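You operate a simulated robot arm through the tools that you are given. There is no shell and no other tool. Be economical: measure what you need, move in short steps, check, and stop when the job is done.

The job below is to be done with a simulated robot arm. You get a single attempt, and the scene is never put back.

JOB
Click the thermostat down 2 degrees, store it and shut both heating levers.
Fine: switch the thermostat on first; one click of SET.

Only the result counts: the job must be done as asked and must still hold three seconds after the hand-in. Knocking over, shifting, dropping, spilling or breaking anything else fails it.

ROBOT AND FRAMES
A 6-joint arm with a two-finger parallel gripper, fixed in place. Base frame: the origin is at the foot of the arm, x ahead of it, y to its left, z up. Units: mm, degrees, N and s.
With the tool pointing down near the work surface it reaches from about 420 to 860 mm from the base axis. Its first joint turns from -115.0 to 115.0 degrees. Payload 4.2 kg.
The tool frame sits at the grasp point between the pads (the TCP): z along the fingers, y along the line on which they close. The tips reach 23 mm beyond it. Largest opening 94 mm; finger width 38, thickness 10; the body of the gripper, 54 by 96 mm, starts 39 mm behind the TCP.
Orientation is told as [roll, pitch, yaw] about the base's x, y, z axes, in that order, counted from this pose: with the fingers straight down and closing along the base's y, the tool's x points along the base's -x, its y along +y and its z along -z.

CONTROLS
- The arm moves only by the tool jog_arm. Its argument "plan" is a list of rows, each an object of numbers (a shift or turn left out is 0, a gripper value left out holds the last): "claw": the finger opening in mm, from 0 to 94; "x", "y", "z": the shift along the tool's x, y, z in mm; "ax", "ay", "az": the turn, a rotation vector about the tool's x, y, z in rad. In form: [{"claw": .., "x": .., "y": .., "z": .., "ax": .., "ay": .., "az": ..}, ...]. A call has 1 to 10 rows; each row shifts and turns the commanded pose from where the row before left it, along the tool's axes as they then stand. Rows are played at 5 a second. More than 50 mm and 8.6 degrees between two rows, or a gripper value outside its range, and nothing of the call is played. Where a pose cannot be reached the arm comes as near as it can. A force on the tool above 40 N (or 10 N above the force at the start of the call, whichever is more), or a blocked arm, ends the call early, and 0.2 s more pass. Each finger travels about 108 mm/s and halts on what it meets, pressing with about 33 N; the grip force reading is that of the motor and also rises with nothing between the fingers. The clock runs only during rows and for 0.2 s after the last one: add rows that do not move to give the fingers time. The reply holds the time, the measured pose of the TCP, the force on the tool along the base axes, the opening and the grip force, in the units named above and with some noise, and new pictures: "views" is both (left out), scene, wrist or none.
- Cameras (640 x 400 px; columns grow to the right, rows downward): "scene" is fixed at [401.3, -649.7, 1665.9]; the picture's right is [0.97, -0.26, 0.00], its down [-0.16, -0.61, -0.78] and it looks along [0.20, 0.75, -0.63] (base axes); focal length 351 px, centre (320, 200). "wrist" rides on the gripper at [86, 16, -74] in the tool frame; the picture's right is [-0.18, 0.98, 0.00], its down [-0.58, -0.11, -0.81] and it looks along [-0.79, -0.15, 0.59] (tool axes); focal length 243 px, centre (320, 200).
- lift_body(by): slides the trunk up (or, below 0, down) by that many mm; the arm rides with it, the base frame stays. It gives what a move gives, with no picture.
- locate(camera, pixels): for up to 12 pixels [column, row] of the newest picture of that camera ("zoom" is the newest enlarged one), the place [x, y, z] in the base frame of the surface seen there, good to about 2 mm. No time passes.
- close_up(camera, box): a new picture of the part [left, top, right, bottom] of that camera's present view, enlarged. No time passes.
- sign_off(): hands the job in; it is judged then, once.

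Go step by step. Measure first, check grasps and placings, and put right what went wrong. The budget is 80 turns and 170 pictures, counting those below and the enlarged ones. Unless the task says otherwise, let go and move clear before handing in, and close with one line.

The tools are called after ">>>" as a command line: name --argument value ..., lists and objects as JSON in quotes. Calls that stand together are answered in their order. jog_arm: Moves the arm, as the interface text tells. Its arguments: {"type":"object","properties":{"plan":{"type":"array","items":{"type":"object","properties":{"claw":{"type":"number"},"x":{"type":"number"},"y":{"type":"number"},"z":{"type":"number"},"ax":{"type":"number"},"ay":{"type":"number"},"az":{"type":"number"}}}},"views":{"type":"string","enum":["both","scene","wrist","none"]}},"required":["plan"]} The other tools are called the same way: lift_body (by) slides the trunk up or down; locate (camera, pixels) gives the place of the surface under pixels of a picture; close_up (camera, box) takes an enlarged picture of a part of a camera's view; sign_off () hands the job in.

At the start:

```text
t: 0.0
position: [485.9, 126.8, 1207.3]
ee_rot: [-0.1, 0.0, 0.0]
contact_force: [1.0, 0.4, -0.4]
grip_width: 93.9
gripper_force: 0.1
trunk travel left (down, up): [-850.0, 140.0]
```

scene: 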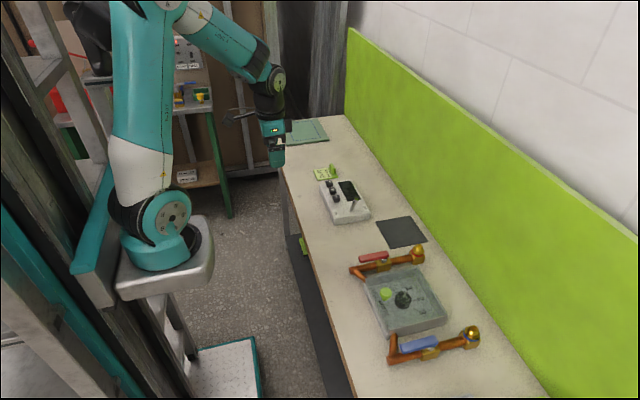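
wrist: 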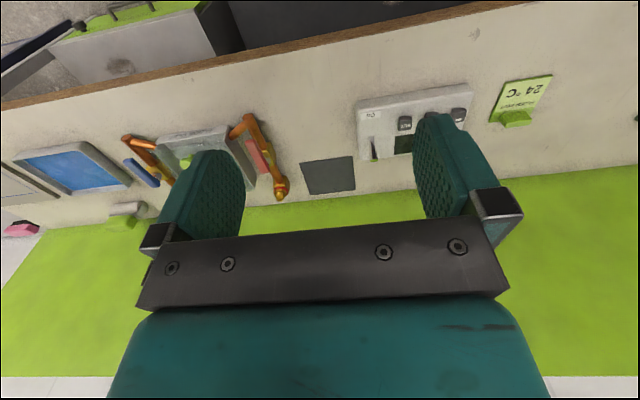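

The scene shows the thermostat around (345,200), a note near (327,172), and two levers (red ~ (375,257), blue ~ (420,345)). I'll zoom in on them.

>>> close_up --camera "scene" --box '[300, 155, 390, 235]'

>>> close_up --camera "scene" --box '[330, 230, 500, 380]'

>>> close_up --camera "wrist" --box '[340, 60, 580, 180]'

>>> close_up --camera "wrist" --box '[100, 90, 320, 220]'

```text
5.00 times, centred on (345, 195) of scene
```

zoom: 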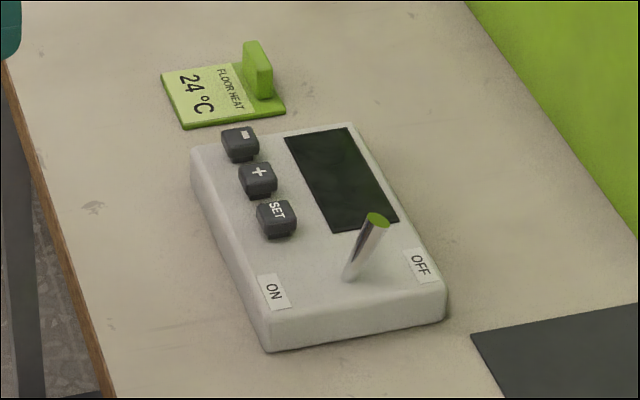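

```text
2.67 times, centred on (415, 305) of scene
```

zoom: 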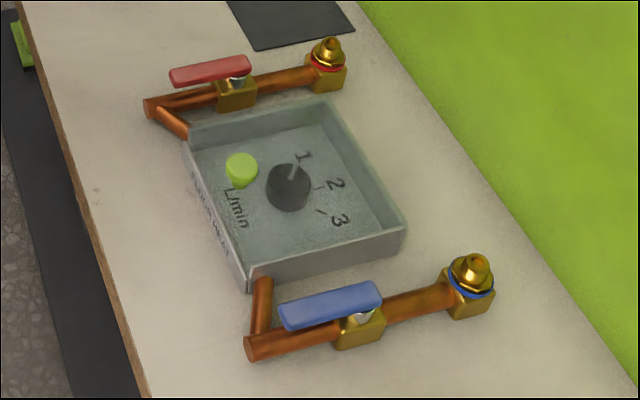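

```text
2.67 times, centred on (460, 120) of wrist
```

zoom: 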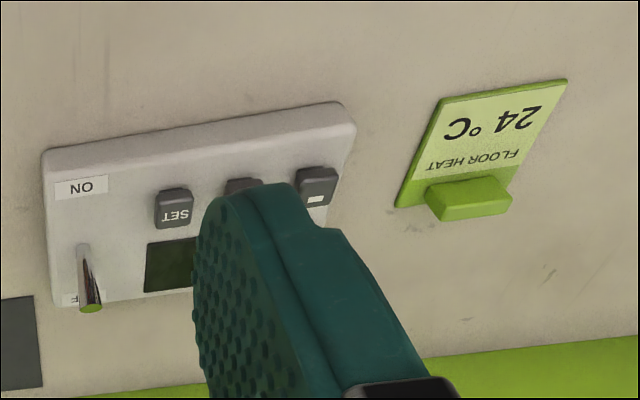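

```text
2.91 times, centred on (210, 155) of wrist
```

zoom: 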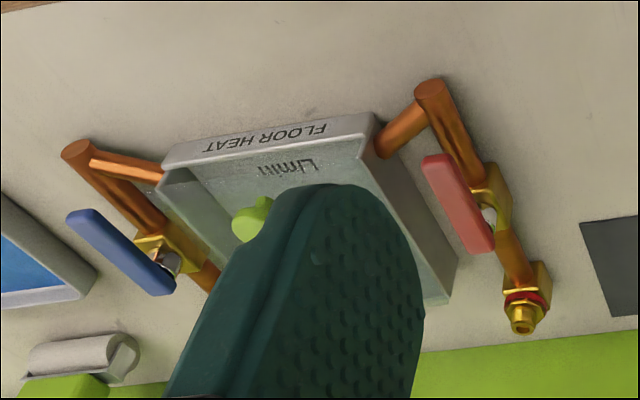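

The switch stands at OFF, and both valve levers lie along their pipes (open). I'll zoom in on each and measure key points, starting with the thermostat.

>>> close_up --camera "scene" --box '[300, 155, 390, 235]'

>>> locate --camera "zoom" --pixels '[[240, 135], [258, 172], [276, 208], [377, 218], [350, 278], [273, 292], [420, 266], [315, 280], [265, 345], [195, 155], [345, 127], [440, 290]]'

>>> close_up --camera "scene" --box '[340, 240, 430, 300]'

>>> close_up --camera "scene" --box '[385, 315, 485, 375]'

```text
5.00 times, centred on (345, 195) of scene
```

zoom: 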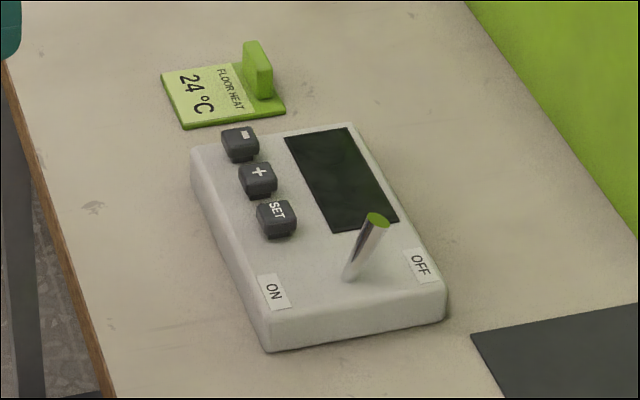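

```text
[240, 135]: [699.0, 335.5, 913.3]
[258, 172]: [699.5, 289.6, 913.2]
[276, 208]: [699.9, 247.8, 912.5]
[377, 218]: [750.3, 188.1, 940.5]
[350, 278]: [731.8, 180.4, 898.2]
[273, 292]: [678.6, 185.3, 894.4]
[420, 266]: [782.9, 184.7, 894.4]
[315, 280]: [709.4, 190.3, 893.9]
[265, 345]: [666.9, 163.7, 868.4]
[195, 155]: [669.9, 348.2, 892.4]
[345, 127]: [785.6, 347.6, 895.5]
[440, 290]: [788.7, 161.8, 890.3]
```

```text
6.67 times, centred on (385, 270) of scene
```

zoom: 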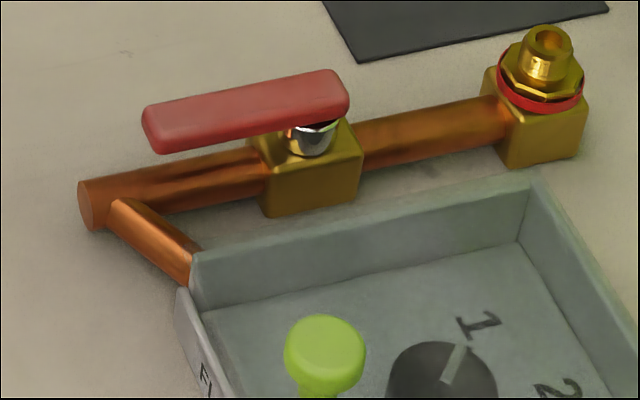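

```text
6.40 times, centred on (435, 345) of scene
```

zoom: 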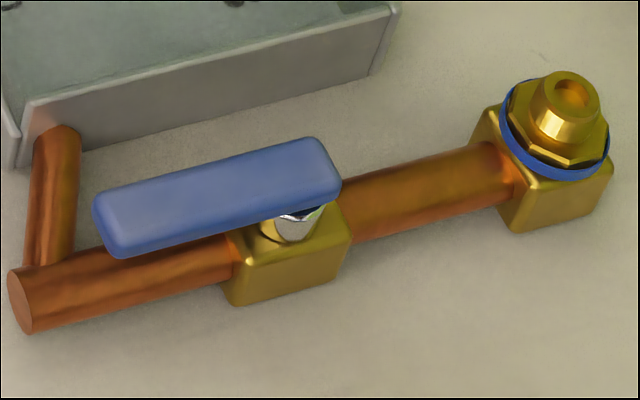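

>>> locate --camera "zoom" --pixels '[[105, 215], [215, 190], [320, 165], [295, 225], [270, 265], [430, 185], [20, 300], [60, 150], [565, 90], [130, 245], [100, 200], [310, 140]]'

>>> locate --camera "scene" --pixels '[[361, 257], [372, 256], [383, 252], [385, 260], [382, 268], [399, 259], [351, 270], [419, 248], [365, 277], [386, 290], [402, 299]]'

```text
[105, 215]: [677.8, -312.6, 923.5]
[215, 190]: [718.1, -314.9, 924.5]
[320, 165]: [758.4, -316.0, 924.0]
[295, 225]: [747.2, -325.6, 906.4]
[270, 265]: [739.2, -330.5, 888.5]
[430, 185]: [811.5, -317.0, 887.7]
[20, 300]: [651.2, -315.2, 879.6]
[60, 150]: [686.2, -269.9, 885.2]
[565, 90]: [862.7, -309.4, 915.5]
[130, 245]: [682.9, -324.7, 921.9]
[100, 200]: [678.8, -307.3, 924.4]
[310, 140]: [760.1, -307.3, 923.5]
```

```text
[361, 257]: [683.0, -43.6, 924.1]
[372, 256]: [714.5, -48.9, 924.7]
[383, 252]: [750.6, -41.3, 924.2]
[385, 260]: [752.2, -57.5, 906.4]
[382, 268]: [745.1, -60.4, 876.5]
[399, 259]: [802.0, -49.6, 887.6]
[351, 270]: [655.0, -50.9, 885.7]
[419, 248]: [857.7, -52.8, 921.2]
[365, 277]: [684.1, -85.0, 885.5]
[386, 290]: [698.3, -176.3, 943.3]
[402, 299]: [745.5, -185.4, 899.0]
```

Everything is measured: the buttons sit at x≈699 (minus y≈335, plus 290, SET 248, tops z≈913), the toggle tip is at (750,188,940), and the valve pivots are at (752,-48) and (752,-316). I'll close the fingers, descend and go toward the far (OFF) side of the toggle.

>>> jog_arm --plan '[{"claw": 0, "z": 40, "y": 11.6}, {"z": 40, "y": 11.6}, {"z": 40, "y": 11.6}, {"z": 40, "y": 11.6}, {"z": 40, "y": 11.6}, {"x": -48}, {"x": -48}, {"x": -48}, {"x": -48}, {"x": -48}]' --views "none"

>>> jog_arm --plan '[{"x": -32}, {"x": -32}, {"x": 0}]' --views "both"

```text
t: 2.2
position: [726.0, 183.7, 1008.8]
ee_rot: [-0.1, 0.1, 0.1]
contact_force: [-0.6, 0.4, 0.0]
grip_width: 0.2
gripper_force: 32.7
trunk travel left (down, up): [-850.0, 140.0]
```

```text
t: 3.0
position: [791.0, 185.5, 1009.0]
ee_rot: [0.0, 0.1, 0.0]
contact_force: [0.1, 0.0, -0.6]
grip_width: 0.0
gripper_force: 32.8
trunk travel left (down, up): [-850.0, 140.0]
```

scene: 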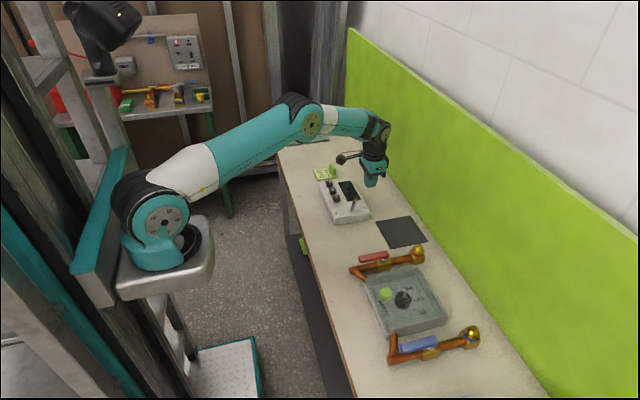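
wrist: 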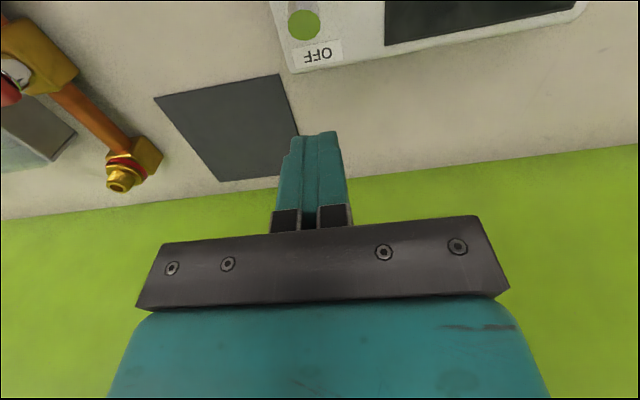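

The fingers are behind the OFF side of the toggle, clear of it. I'll descend to tips z≈922 and push toward -x (ON).

>>> jog_arm --plan '[{"z": 35, "y": 1}, {"z": 29}, {"x": 10}, {"x": 10}, {"x": 10}, {"x": 8}, {"x": 8}]' --views "scene"

>>> close_up --camera "scene" --box '[300, 155, 390, 235]'

```text
t: 4.6
position: [746.8, 187.0, 944.6]
ee_rot: [0.2, -0.4, -0.1]
contact_force: [17.0, 0.9, 1.1]
grip_width: 0.0
gripper_force: 33.9
trunk travel left (down, up): [-850.0, 140.0]
```

scene: 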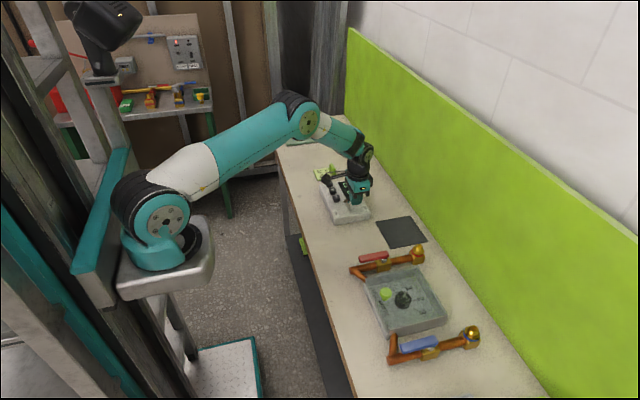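

```text
5.00 times, centred on (345, 195) of scene
```

zoom: 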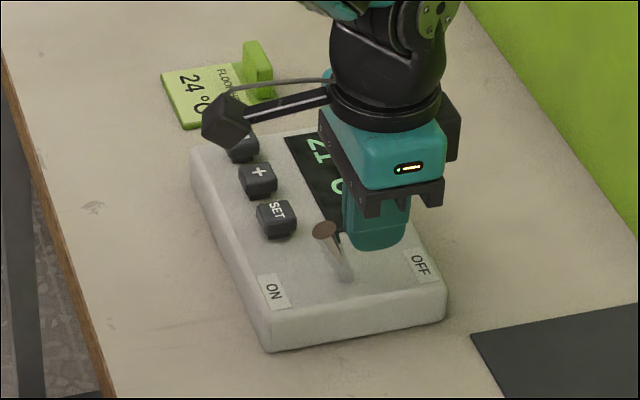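

The display has lit and the toggle leans to ON. I'll back off, rise, and move toward the minus button while checking that it stays on.

>>> jog_arm --plan '[{"x": -15}, {"z": -40}, {"z": -24}, {"x": 12, "y": 45}, {"x": 12, "y": 45}, {"x": 22, "y": 44}, {"x": 17, "y": 14}, {"x": 0}]' --views "scene"

>>> close_up --camera "scene" --box '[300, 155, 390, 235]'

>>> close_up --camera "wrist" --box '[0, 0, 640, 400]'

```text
t: 6.4
position: [696.9, 331.8, 1006.3]
ee_rot: [0.0, 0.0, 0.0]
contact_force: [-0.3, -0.1, 0.3]
grip_width: 0.0
gripper_force: 32.9
trunk travel left (down, up): [-850.0, 140.0]
```

scene: 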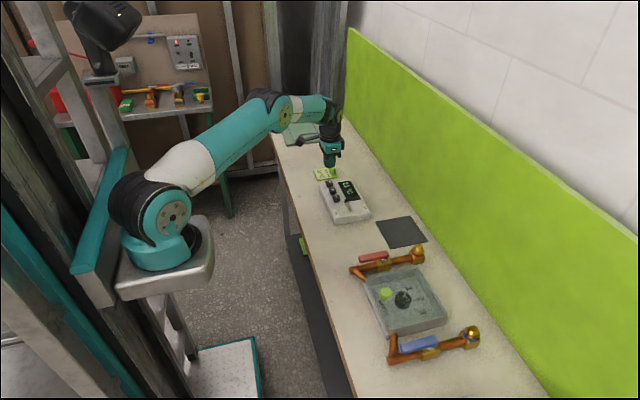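

```text
5.00 times, centred on (345, 195) of scene
```

zoom: 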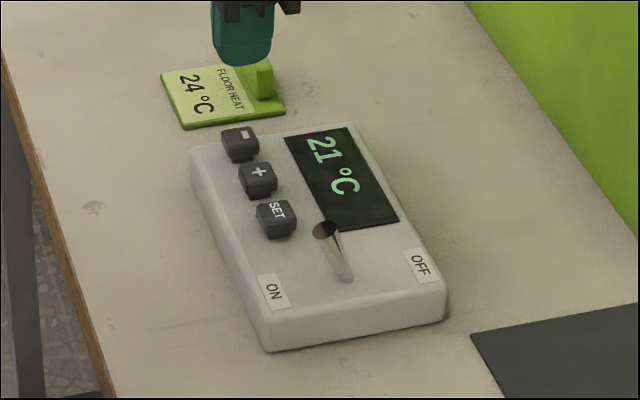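

```text
1.00 times, centred on (320, 200) of wrist
```

zoom: 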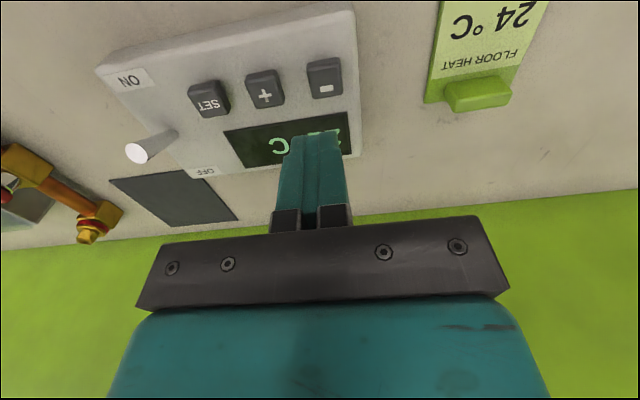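

The switch is on and the display reads 21 °C, so the target is 19. Next I'll lower onto the minus button to just above contact (tips ≈917).

>>> jog_arm --plan '[{"z": 40, "y": 2, "x": -2}, {"z": 27}, {"z": 0}]' --views "none"

>>> close_up --camera "scene" --box '[300, 155, 390, 235]'

>>> jog_arm --plan '[{"z": 2}, {"z": 2}, {"z": 1.5}, {"z": 0}]' --views "none"

>>> close_up --camera "scene" --box '[300, 155, 390, 235]'

```text
t: 7.2
position: [698.5, 332.7, 936.9]
ee_rot: [0.1, 0.0, -0.1]
contact_force: [-0.3, 0.0, 0.7]
grip_width: 0.2
gripper_force: 32.8
trunk travel left (down, up): [-850.0, 140.0]
```

```text
5.00 times, centred on (345, 195) of scene
```

zoom: 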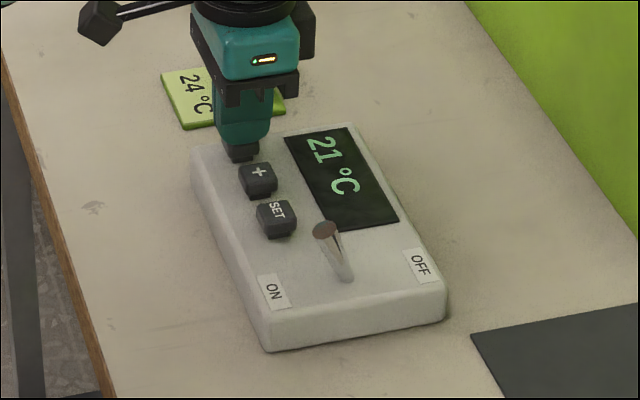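

```text
t: 8.2
position: [698.6, 335.8, 934.1]
ee_rot: [0.0, 0.0, -0.1]
contact_force: [0.7, -1.2, 1.6]
grip_width: 0.0
gripper_force: 32.9
trunk travel left (down, up): [-850.0, 140.0]
```

```text
5.00 times, centred on (345, 195) of scene
```

zoom: 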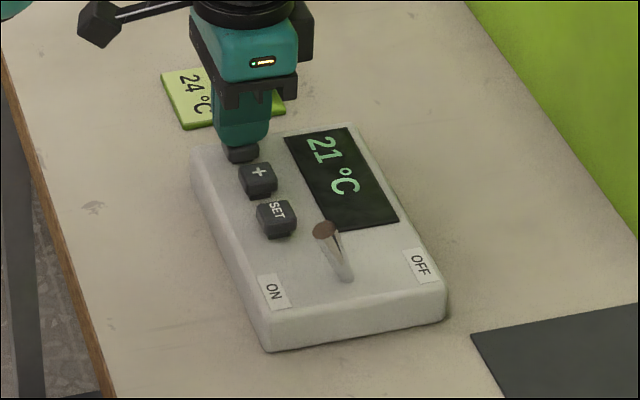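

Light contact (1.6 N), still 21. I'll press further in small steps.

>>> jog_arm --plan '[{"z": 1}, {"z": 1}, {"z": 0}]' --views "none"

>>> close_up --camera "scene" --box '[300, 155, 390, 235]'

```text
t: 9.0
position: [697.5, 335.8, 933.1]
ee_rot: [0.0, 0.1, 0.1]
contact_force: [0.1, -1.0, 1.9]
grip_width: 0.1
gripper_force: 33.0
trunk travel left (down, up): [-850.0, 140.0]
```

```text
5.00 times, centred on (345, 195) of scene
```

zoom: 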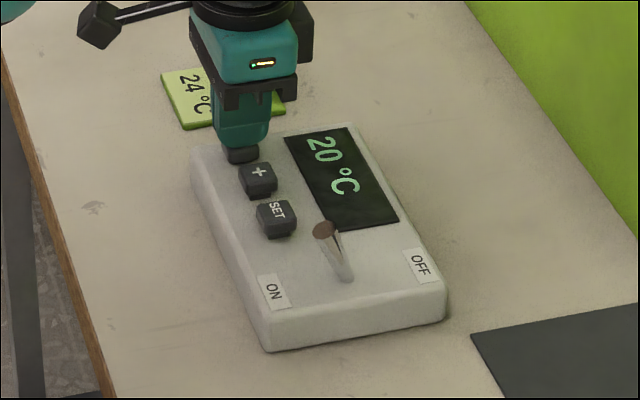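

The display now reads 20. I'll lift fully clear, then press the same depth a second time.

>>> jog_arm --plan '[{"z": -10}, {"z": 0}, {"z": 0}, {"z": 5}, {"z": 3}, {"z": 2}, {"z": 0}]' --views "none"

>>> close_up --camera "scene" --box '[300, 155, 390, 235]'

```text
t: 10.6
position: [697.6, 336.7, 933.4]
ee_rot: [0.0, 0.0, 0.1]
contact_force: [-0.3, 1.4, 2.3]
grip_width: 0.3
gripper_force: 33.1
trunk travel left (down, up): [-850.0, 140.0]
```

```text
5.00 times, centred on (345, 195) of scene
```

zoom: 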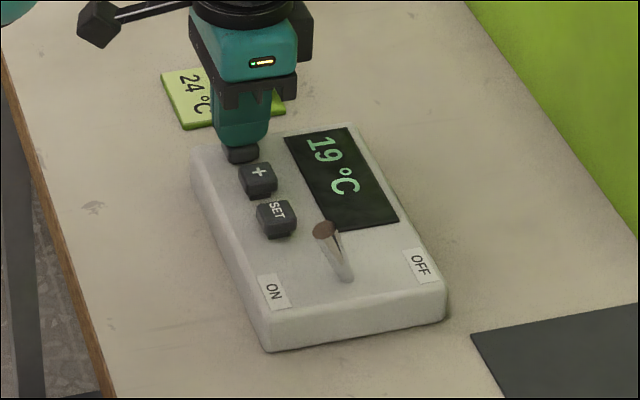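

19 °C. Now I'll lift, shift 87 mm to SET (y≈248) and check before pressing.

>>> jog_arm --plan '[{"z": -25}, {"z": 0, "y": -44}, {"y": -44, "x": -1}, {"z": 0}, {"z": 18}, {"z": 0}]' --views "none"

>>> close_up --camera "scene" --box '[300, 155, 390, 235]'

```text
t: 12.0
position: [698.3, 246.1, 938.8]
ee_rot: [-0.1, -0.1, 0.0]
contact_force: [-0.2, -0.2, -1.2]
grip_width: 0.0
gripper_force: 33.0
trunk travel left (down, up): [-850.0, 140.0]
```

```text
5.00 times, centred on (345, 195) of scene
```

zoom: 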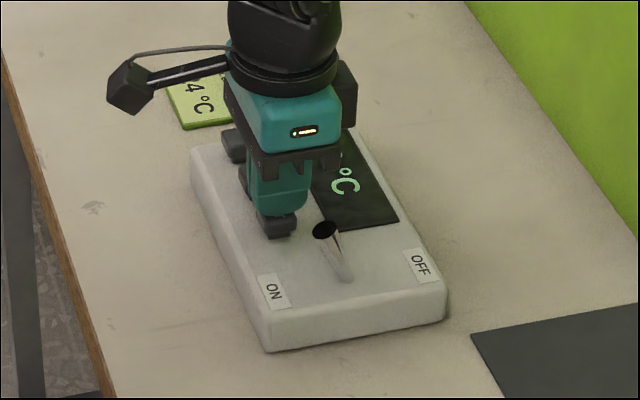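

The fingers are centred over SET. I'll press it once, to z≈932.5, and lift.

>>> jog_arm --plan '[{"z": 3}, {"z": 2}, {"z": 1.5}, {"z": 0}]' --views "none"

>>> close_up --camera "scene" --box '[300, 155, 390, 235]'

```text
t: 13.0
position: [699.4, 248.6, 933.3]
ee_rot: [-0.1, 0.0, 0.0]
contact_force: [-0.4, -0.5, 2.1]
grip_width: 0.3
gripper_force: 33.0
trunk travel left (down, up): [-850.0, 140.0]
```

```text
5.00 times, centred on (345, 195) of scene
```

zoom: 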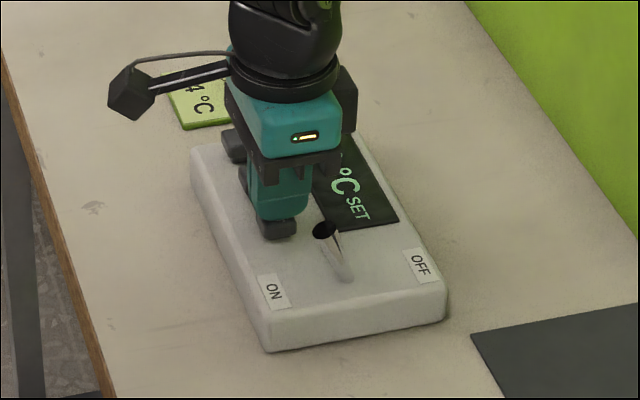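

"SET" is lit on the display. I'll lift, confirm the full display, and travel to above the red lever's handle (x≈695, y≈-47) with the fingers at 44 mm.

>>> jog_arm --plan '[{"z": -40}, {"z": -30}, {"y": -49}, {"y": -49}, {"y": -49}, {"y": -49}, {"y": -49}, {"y": -49, "x": 3, "claw": 44}, {"y": -1}, {"z": 0}]' --views "both"

>>> close_up --camera "scene" --box '[300, 155, 390, 235]'

>>> close_up --camera "wrist" --box '[200, 0, 440, 150]'

```text
t: 15.2
position: [696.1, -46.4, 1002.8]
ee_rot: [0.1, 0.1, 0.1]
contact_force: [0.1, -0.7, -0.3]
grip_width: 43.8
gripper_force: 0.0
trunk travel left (down, up): [-850.0, 140.0]
```

scene: 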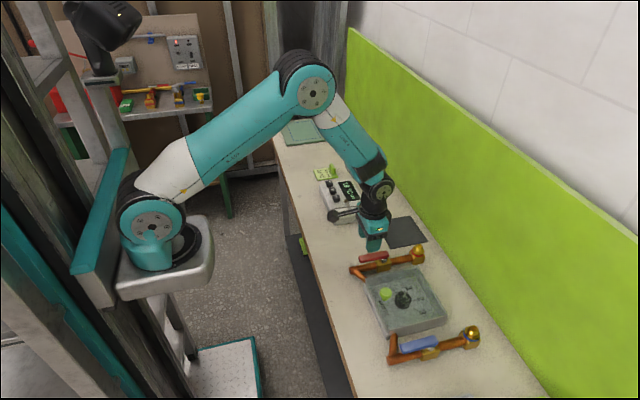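
wrist: 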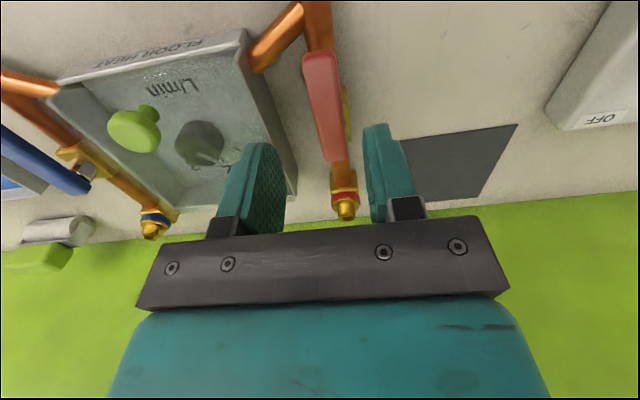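

```text
5.00 times, centred on (345, 195) of scene
```

zoom: 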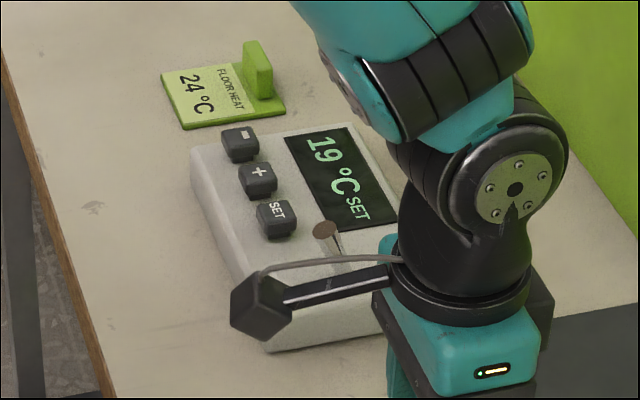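

```text
2.67 times, centred on (320, 75) of wrist
```

zoom: 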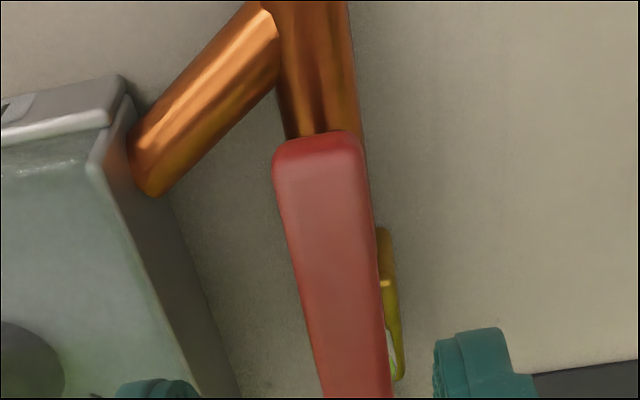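

"19 °C SET" is confirmed. I'll measure the red handle precisely from the wrist view.

>>> locate --camera "wrist" --pixels '[[306, 75], [336, 75], [323, 52], [320, 75], [333, 130], [320, 150], [344, 150], [349, 130], [334, 157]]'

>>> jog_arm --plan '[{"z": 30}, {"z": 24}, {"z": 0}]' --views "both"

```text
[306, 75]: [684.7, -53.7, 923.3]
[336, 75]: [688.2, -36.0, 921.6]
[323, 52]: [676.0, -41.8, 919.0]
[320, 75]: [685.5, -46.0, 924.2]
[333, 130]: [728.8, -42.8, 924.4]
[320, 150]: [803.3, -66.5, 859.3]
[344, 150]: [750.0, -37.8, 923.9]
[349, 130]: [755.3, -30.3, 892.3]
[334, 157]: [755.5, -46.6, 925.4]
```

```text
t: 16.0
position: [697.5, -46.1, 950.7]
ee_rot: [0.0, 0.1, 0.0]
contact_force: [0.2, -0.5, -0.1]
grip_width: 44.0
gripper_force: 0.0
trunk travel left (down, up): [-850.0, 140.0]
```

scene: 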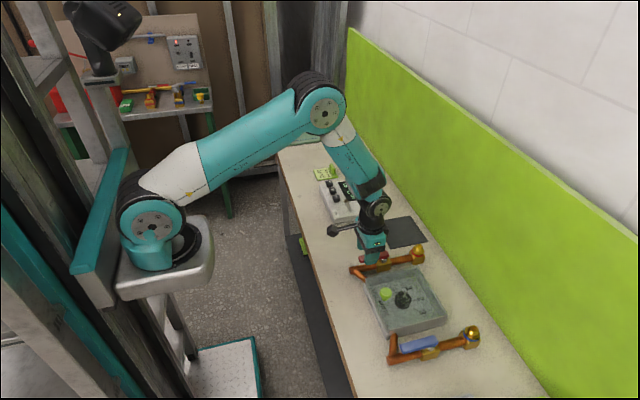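
wrist: 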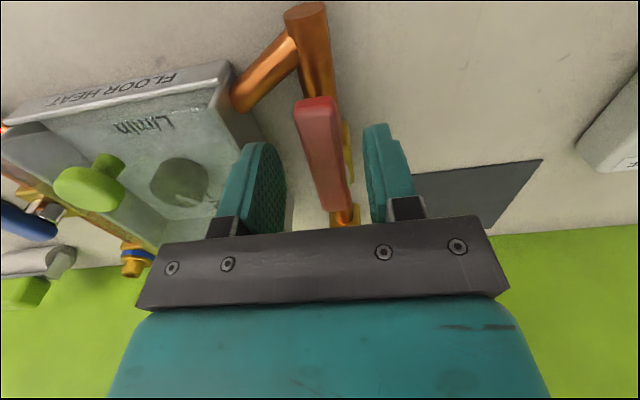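

The handle is straddled evenly (centre y≈-45). I'll descend the last 22 mm, narrow to 28 mm, and try a small turn toward +y.

>>> jog_arm --plan '[{"z": 12}, {"z": 10}, {"claw": 27}, {}, {"x": -0.5, "y": 7.1, "az": 0.14}, {"x": -0.5, "y": 7.1, "az": 0.14}, {}]' --views "both"

```text
t: 17.6
position: [699.8, -31.2, 928.7]
ee_rot: [-0.1, 0.0, -16.0]
contact_force: [1.3, 0.3, -0.5]
grip_width: 27.1
gripper_force: 0.0
trunk travel left (down, up): [-850.0, 140.0]
```

scene: 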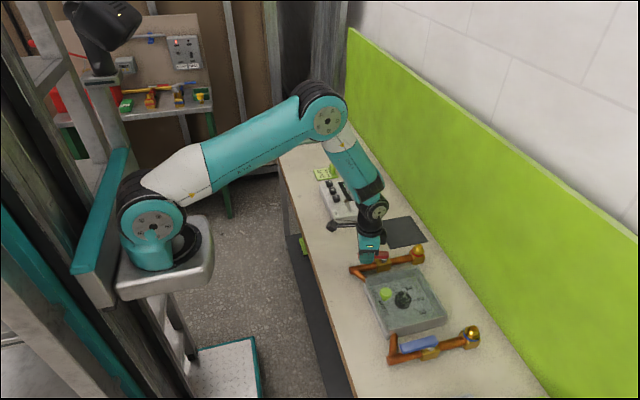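
wrist: 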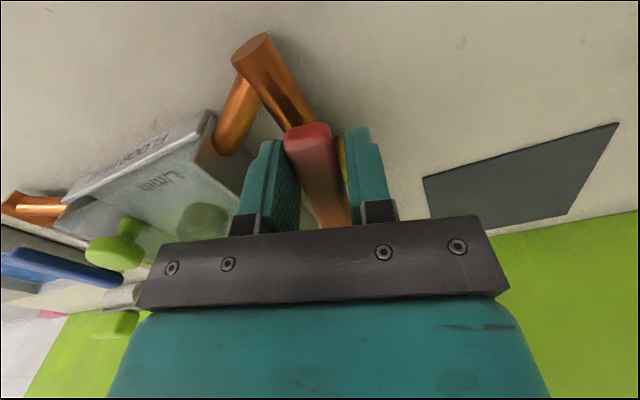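

The handle turns freely toward +y with the gripper (about 16°, force ≈1 N). I'll carry on the arc.

>>> jog_arm --plan '[{"x": -0.5, "y": 7.1, "az": 0.14}, {"x": -0.5, "y": 7.1, "az": 0.14}, {"x": -0.5, "y": 7.1, "az": 0.14}, {"x": -0.5, "y": 7.1, "az": 0.14}, {}]' --views "wrist"

```text
t: 18.8
position: [715.3, -8.6, 926.3]
ee_rot: [0.0, 0.0, -48.2]
contact_force: [-1.2, 0.2, -0.7]
grip_width: 27.2
gripper_force: 0.6
trunk travel left (down, up): [-850.0, 140.0]
```

wrist: 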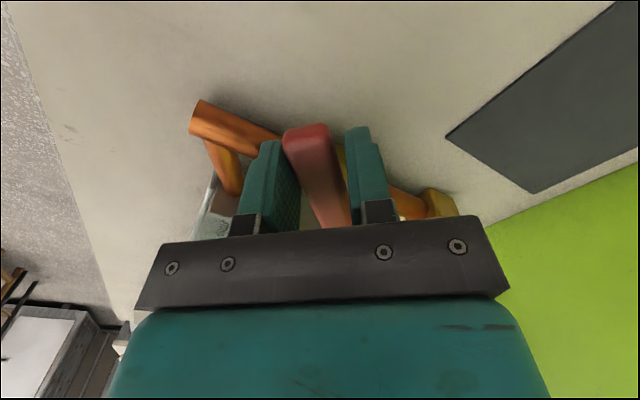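

It follows at 48°. I'll finish the quarter turn and go slightly past to seat against the stop.

>>> jog_arm --plan '[{"x": -0.5, "y": 7.1, "az": 0.14}, {"x": -0.5, "y": 7.1, "az": 0.14}, {"x": -0.5, "y": 7.1, "az": 0.14}, {"x": -0.5, "y": 7.1, "az": 0.14}, {"x": -0.5, "y": 7.1, "az": 0.14}, {"x": -0.3, "y": 4, "az": 0.08}, {}]' --views "both"

>>> close_up --camera "scene" --box '[340, 220, 440, 290]'

```text
t: 20.4
position: [748.3, 3.5, 927.4]
ee_rot: [0.0, 0.0, -92.8]
contact_force: [0.2, 0.4, -0.2]
grip_width: 27.1
gripper_force: 0.1
trunk travel left (down, up): [-850.0, 140.0]
```

scene: 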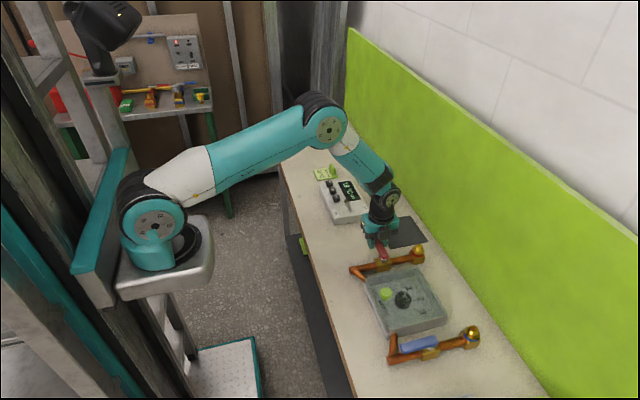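
wrist: 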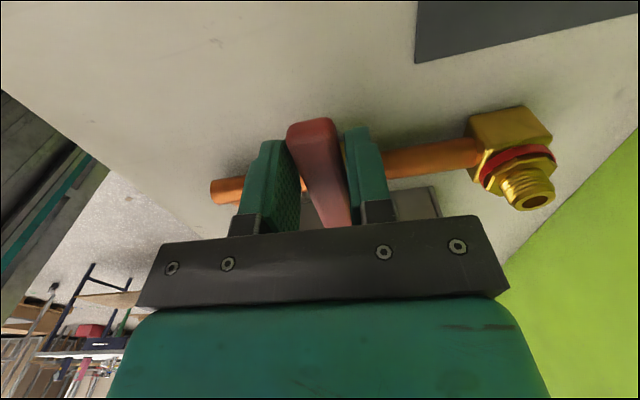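

```text
5.71 times, centred on (390, 255) of scene
```

zoom: 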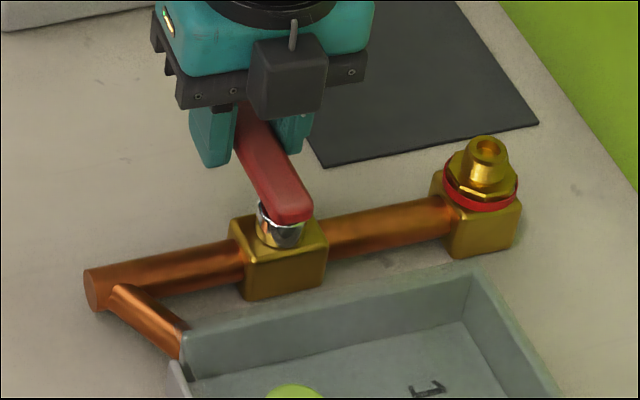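

The handle is now nearly perpendicular to the pipe. I'll push a little further to feel for the stop.

>>> jog_arm --plan '[{"y": 2}, {"y": 2}, {"y": 2}, {}]' --views "scene"

>>> close_up --camera "scene" --box '[340, 220, 440, 290]'

>>> locate --camera "zoom" --pixels '[[290, 210], [270, 170], [255, 140], [245, 115], [285, 240], [265, 225]]'

```text
t: 21.4
position: [755.1, 4.2, 928.5]
ee_rot: [-0.1, 0.0, -92.7]
contact_force: [-9.4, -0.9, -2.8]
grip_width: 31.4
gripper_force: 4.9
trunk travel left (down, up): [-850.0, 140.0]
```

scene: 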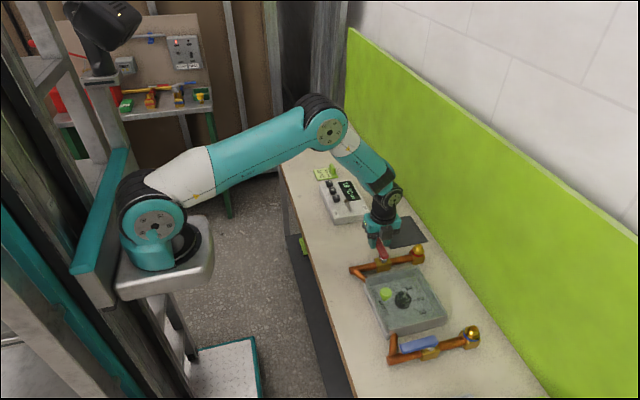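

```text
5.71 times, centred on (390, 255) of scene
```

zoom: 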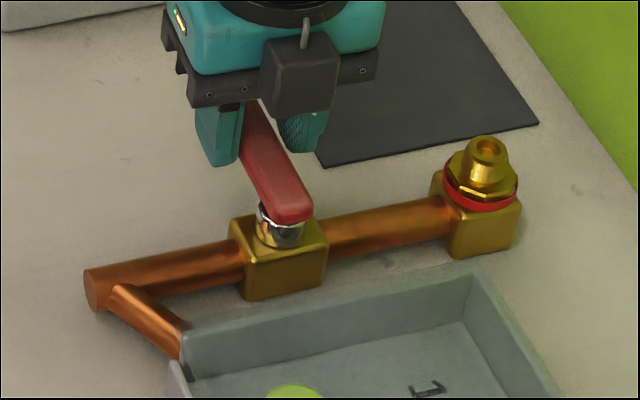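

```text
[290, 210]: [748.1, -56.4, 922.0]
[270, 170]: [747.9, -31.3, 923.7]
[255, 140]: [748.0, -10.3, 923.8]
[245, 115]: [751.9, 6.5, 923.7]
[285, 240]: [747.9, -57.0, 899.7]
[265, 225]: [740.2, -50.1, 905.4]
```

The stop is reached (9 N) and the handle lies along x≈748, fully perpendicular: red is shut. I'll open, lift straight up and unwind the wrist.

>>> jog_arm --plan '[{"y": -6, "claw": 44}, {}, {"z": -40}, {"z": -40}, {"az": -0.148}, {"az": -0.148}, {"az": -0.148}, {"az": -0.148}, {"az": -0.148}, {"az": -0.148}]' --views "none"

>>> jog_arm --plan '[{"az": -0.148}, {"az": -0.148}, {"az": -0.148}, {"az": -0.148}, {"az": -0.14}, {}]' --views "scene"

>>> close_up --camera "scene" --box '[340, 220, 440, 290]'

```text
t: 23.6
position: [749.4, 5.2, 1007.8]
ee_rot: [0.0, 0.0, -41.7]
contact_force: [-0.3, 0.2, -0.2]
grip_width: 43.9
gripper_force: 0.1
trunk travel left (down, up): [-850.0, 140.0]
```

```text
t: 25.0
position: [750.4, 3.6, 1008.1]
ee_rot: [-0.1, 0.0, 0.3]
contact_force: [-0.8, 0.1, 0.4]
grip_width: 44.1
gripper_force: 0.1
trunk travel left (down, up): [-850.0, 140.0]
```

scene: 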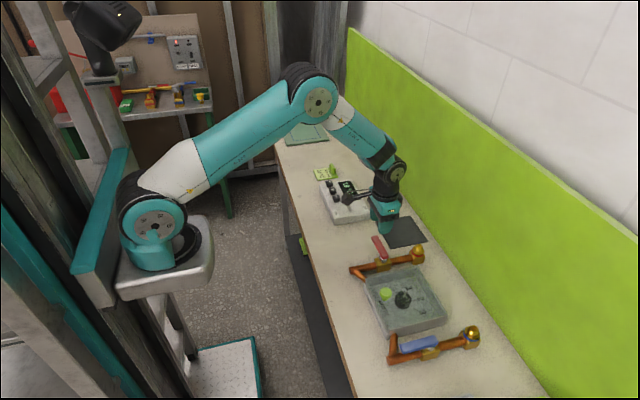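

```text
5.71 times, centred on (390, 255) of scene
```

zoom: 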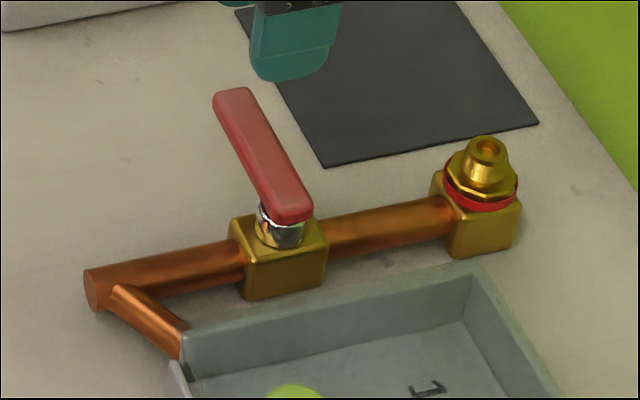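

The red lever stays shut. Now I'll travel to above the blue handle (697,-316).

>>> jog_arm --plan '[{"x": 7.6, "y": -45.7}, {"x": 7.6, "y": -45.7}, {"x": 7.6, "y": -45.7}, {"x": 7.6, "y": -45.7}, {"x": 7.6, "y": -45.7}, {"x": 7.6, "y": -45.7}, {"x": 7.6, "y": -45.7}, {"z": 30}, {"z": 25}, {}]' --views "both"

>>> close_up --camera "wrist" --box '[160, 0, 480, 200]'

```text
t: 27.2
position: [696.6, -316.3, 951.0]
ee_rot: [0.0, -0.1, 0.1]
contact_force: [0.2, 0.7, 0.1]
grip_width: 43.9
gripper_force: 0.1
trunk travel left (down, up): [-850.0, 140.0]
```

scene: 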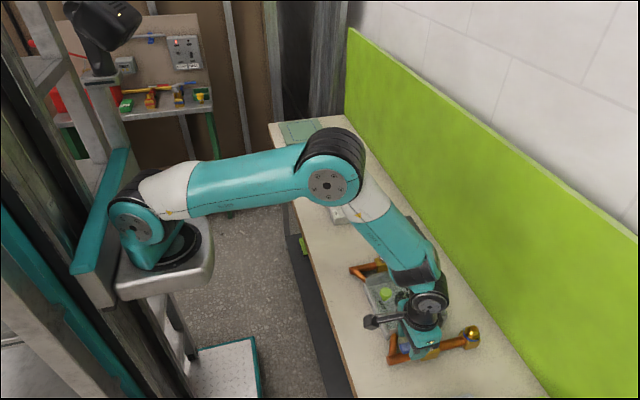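
wrist: 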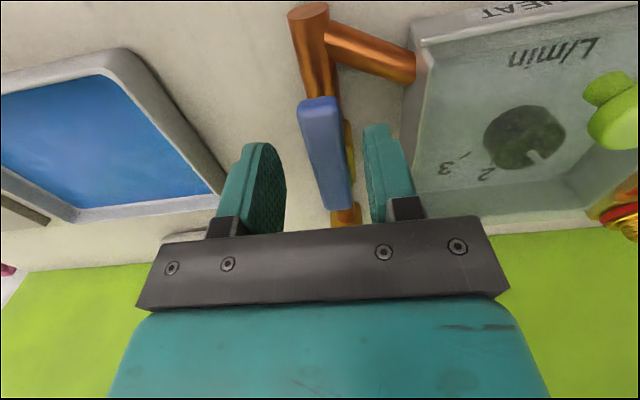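

```text
2.00 times, centred on (320, 100) of wrist
```

zoom: 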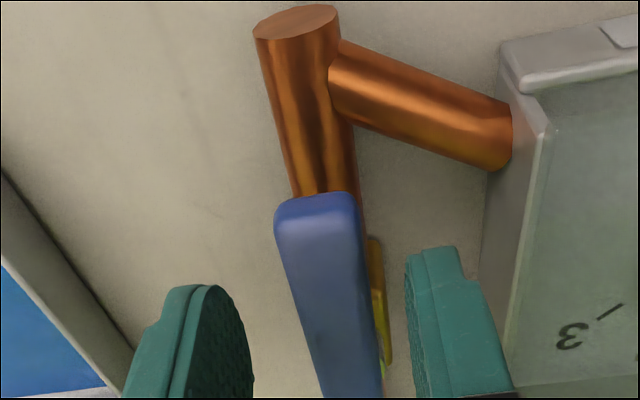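

Straddled well. Before swinging toward -y, I'll check how near and tall the blue tray (210,190) is.

>>> locate --camera "wrist" --pixels '[[210, 175], [140, 55], [180, 236], [425, 60], [322, 110], [100, 190]]'

>>> jog_arm --plan '[{"z": 12}, {"z": 10}, {"claw": 27}, {}, {"x": -0.5, "y": -7.1, "az": -0.14}, {"x": -0.5, "y": -7.1, "az": -0.14}, {}]' --views "both"

```text
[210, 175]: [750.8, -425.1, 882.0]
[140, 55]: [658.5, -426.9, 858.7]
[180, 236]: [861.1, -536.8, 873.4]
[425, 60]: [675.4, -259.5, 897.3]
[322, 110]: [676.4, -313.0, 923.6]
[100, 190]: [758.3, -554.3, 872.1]
```

```text
t: 28.8
position: [700.1, -330.1, 930.4]
ee_rot: [0.1, 0.0, 16.2]
contact_force: [0.0, 0.1, -0.3]
grip_width: 27.0
gripper_force: 0.0
trunk travel left (down, up): [-850.0, 140.0]
```

scene: 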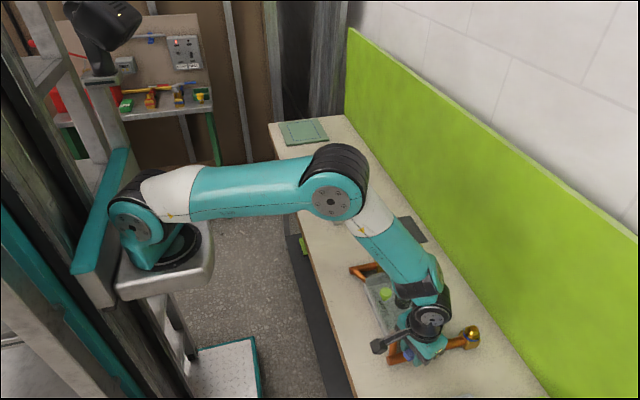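
wrist: 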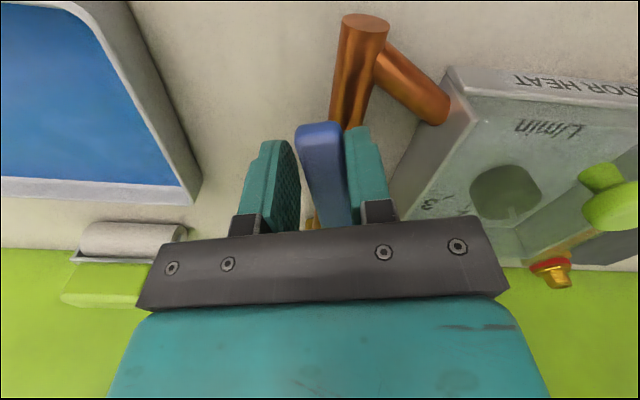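

The tray is low (z≈882) and beyond y=-425, so it is clear. The blue handle follows toward -y freely, so I'll continue the arc.

>>> jog_arm --plan '[{"x": -0.5, "y": -7.1, "az": -0.14}, {"x": -0.5, "y": -7.1, "az": -0.14}, {"x": -0.5, "y": -7.1, "az": -0.14}, {"x": -0.5, "y": -7.1, "az": -0.14}, {}]' --views "wrist"

```text
t: 30.0
position: [714.2, -354.4, 931.3]
ee_rot: [-0.1, 0.1, 48.3]
contact_force: [0.2, -0.1, -0.2]
grip_width: 27.1
gripper_force: 0.1
trunk travel left (down, up): [-850.0, 140.0]
```

wrist: 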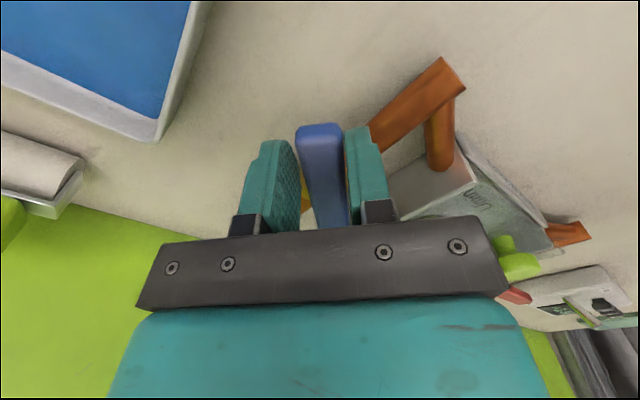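

It's following at 48° with no force. I'll finish the turn and press against the stop.

>>> jog_arm --plan '[{"x": -0.5, "y": -7.1, "az": -0.14, "z": 1}, {"x": -0.5, "y": -7.1, "az": -0.14, "z": 1}, {"x": -0.5, "y": -7.1, "az": -0.14}, {"x": -0.5, "y": -7.1, "az": -0.14}, {"x": -0.5, "y": -7.1, "az": -0.14}, {"x": -0.3, "y": -4, "az": -0.06}, {"y": -2}, {"y": -2}, {"y": -2}, {}]' --views "both"

>>> close_up --camera "scene" --box '[385, 315, 485, 385]'

```text
t: 32.2
position: [755.0, -365.2, 928.0]
ee_rot: [0.1, -0.1, 91.7]
contact_force: [-11.7, 2.9, -3.1]
grip_width: 32.2
gripper_force: 5.8
trunk travel left (down, up): [-850.0, 140.0]
```

scene: 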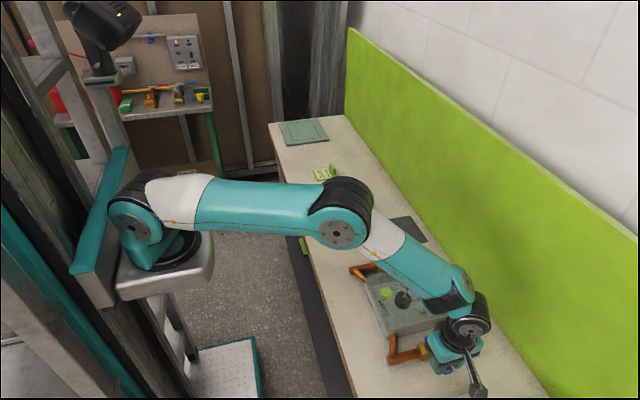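
wrist: 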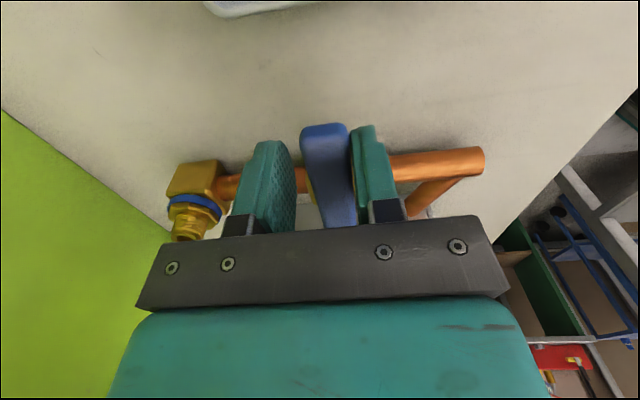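

```text
5.71 times, centred on (435, 350) of scene
```

zoom: 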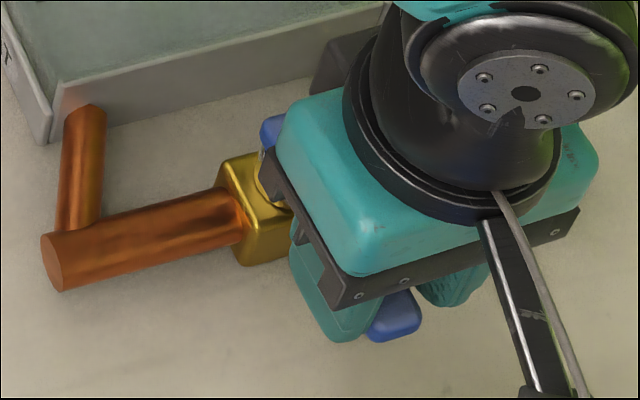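

The stop is reached here too (12 N, fingers yielding). I'll open, centre, lift and retreat toward the robot.

>>> jog_arm --plan '[{"y": 6, "claw": 46}, {}, {"z": -40}, {"z": -45}, {"y": 45}, {"y": 45}, {"y": 45}, {"y": 45}, {"y": 20}, {}]' --views "scene"

>>> close_up --camera "scene" --box '[330, 230, 500, 380]'

>>> close_up --camera "scene" --box '[300, 155, 390, 235]'

```text
t: 34.4
position: [552.2, -371.8, 1016.2]
ee_rot: [0.1, 0.0, 91.8]
contact_force: [0.2, -0.2, 0.8]
grip_width: 45.9
gripper_force: 0.1
trunk travel left (down, up): [-850.0, 140.0]
```

scene: 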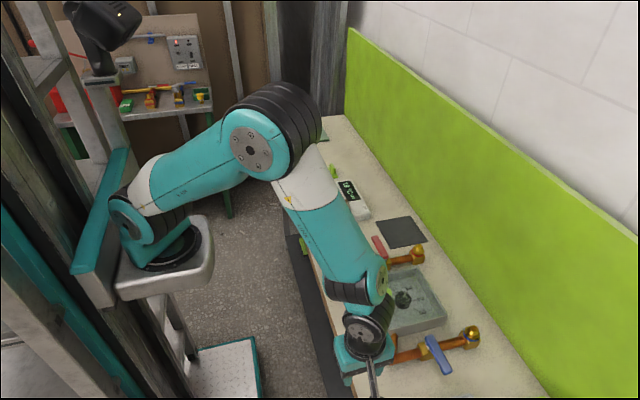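

```text
2.67 times, centred on (415, 305) of scene
```

zoom: 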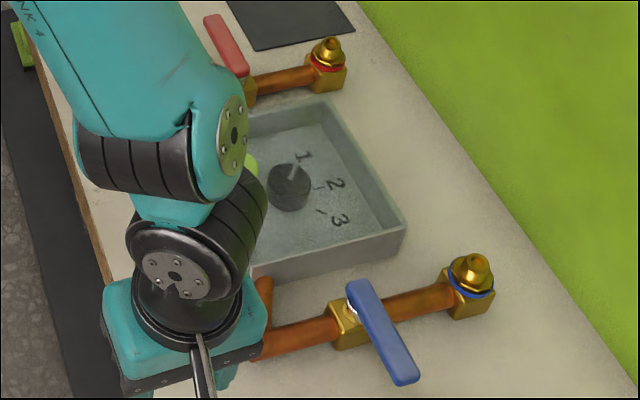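

```text
5.00 times, centred on (345, 195) of scene
```

zoom: 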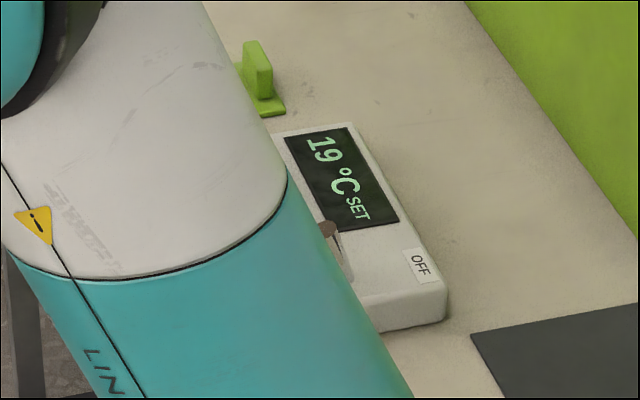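

The display reads "19 °C SET" and both levers look crosswise. A quick check of the blue handle's angle follows.

>>> locate --camera "scene" --pixels '[[431, 341], [435, 350], [440, 360], [444, 368], [381, 250], [376, 239]]'

```text
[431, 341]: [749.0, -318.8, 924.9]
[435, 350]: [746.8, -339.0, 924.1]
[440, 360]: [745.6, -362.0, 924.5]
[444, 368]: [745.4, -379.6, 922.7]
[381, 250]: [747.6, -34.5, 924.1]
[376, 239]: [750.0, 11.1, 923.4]
```

Both handles are perpendicular to their pipes within a couple of degrees, both against their stops. The arm is clear, so I'm handing in.

>>> sign_off

```text
The job is handed in.
```

The thermostat is on, clicked down from 21 to 19 °C and stored with one press of SET, and both heating levers are shut against their stops.
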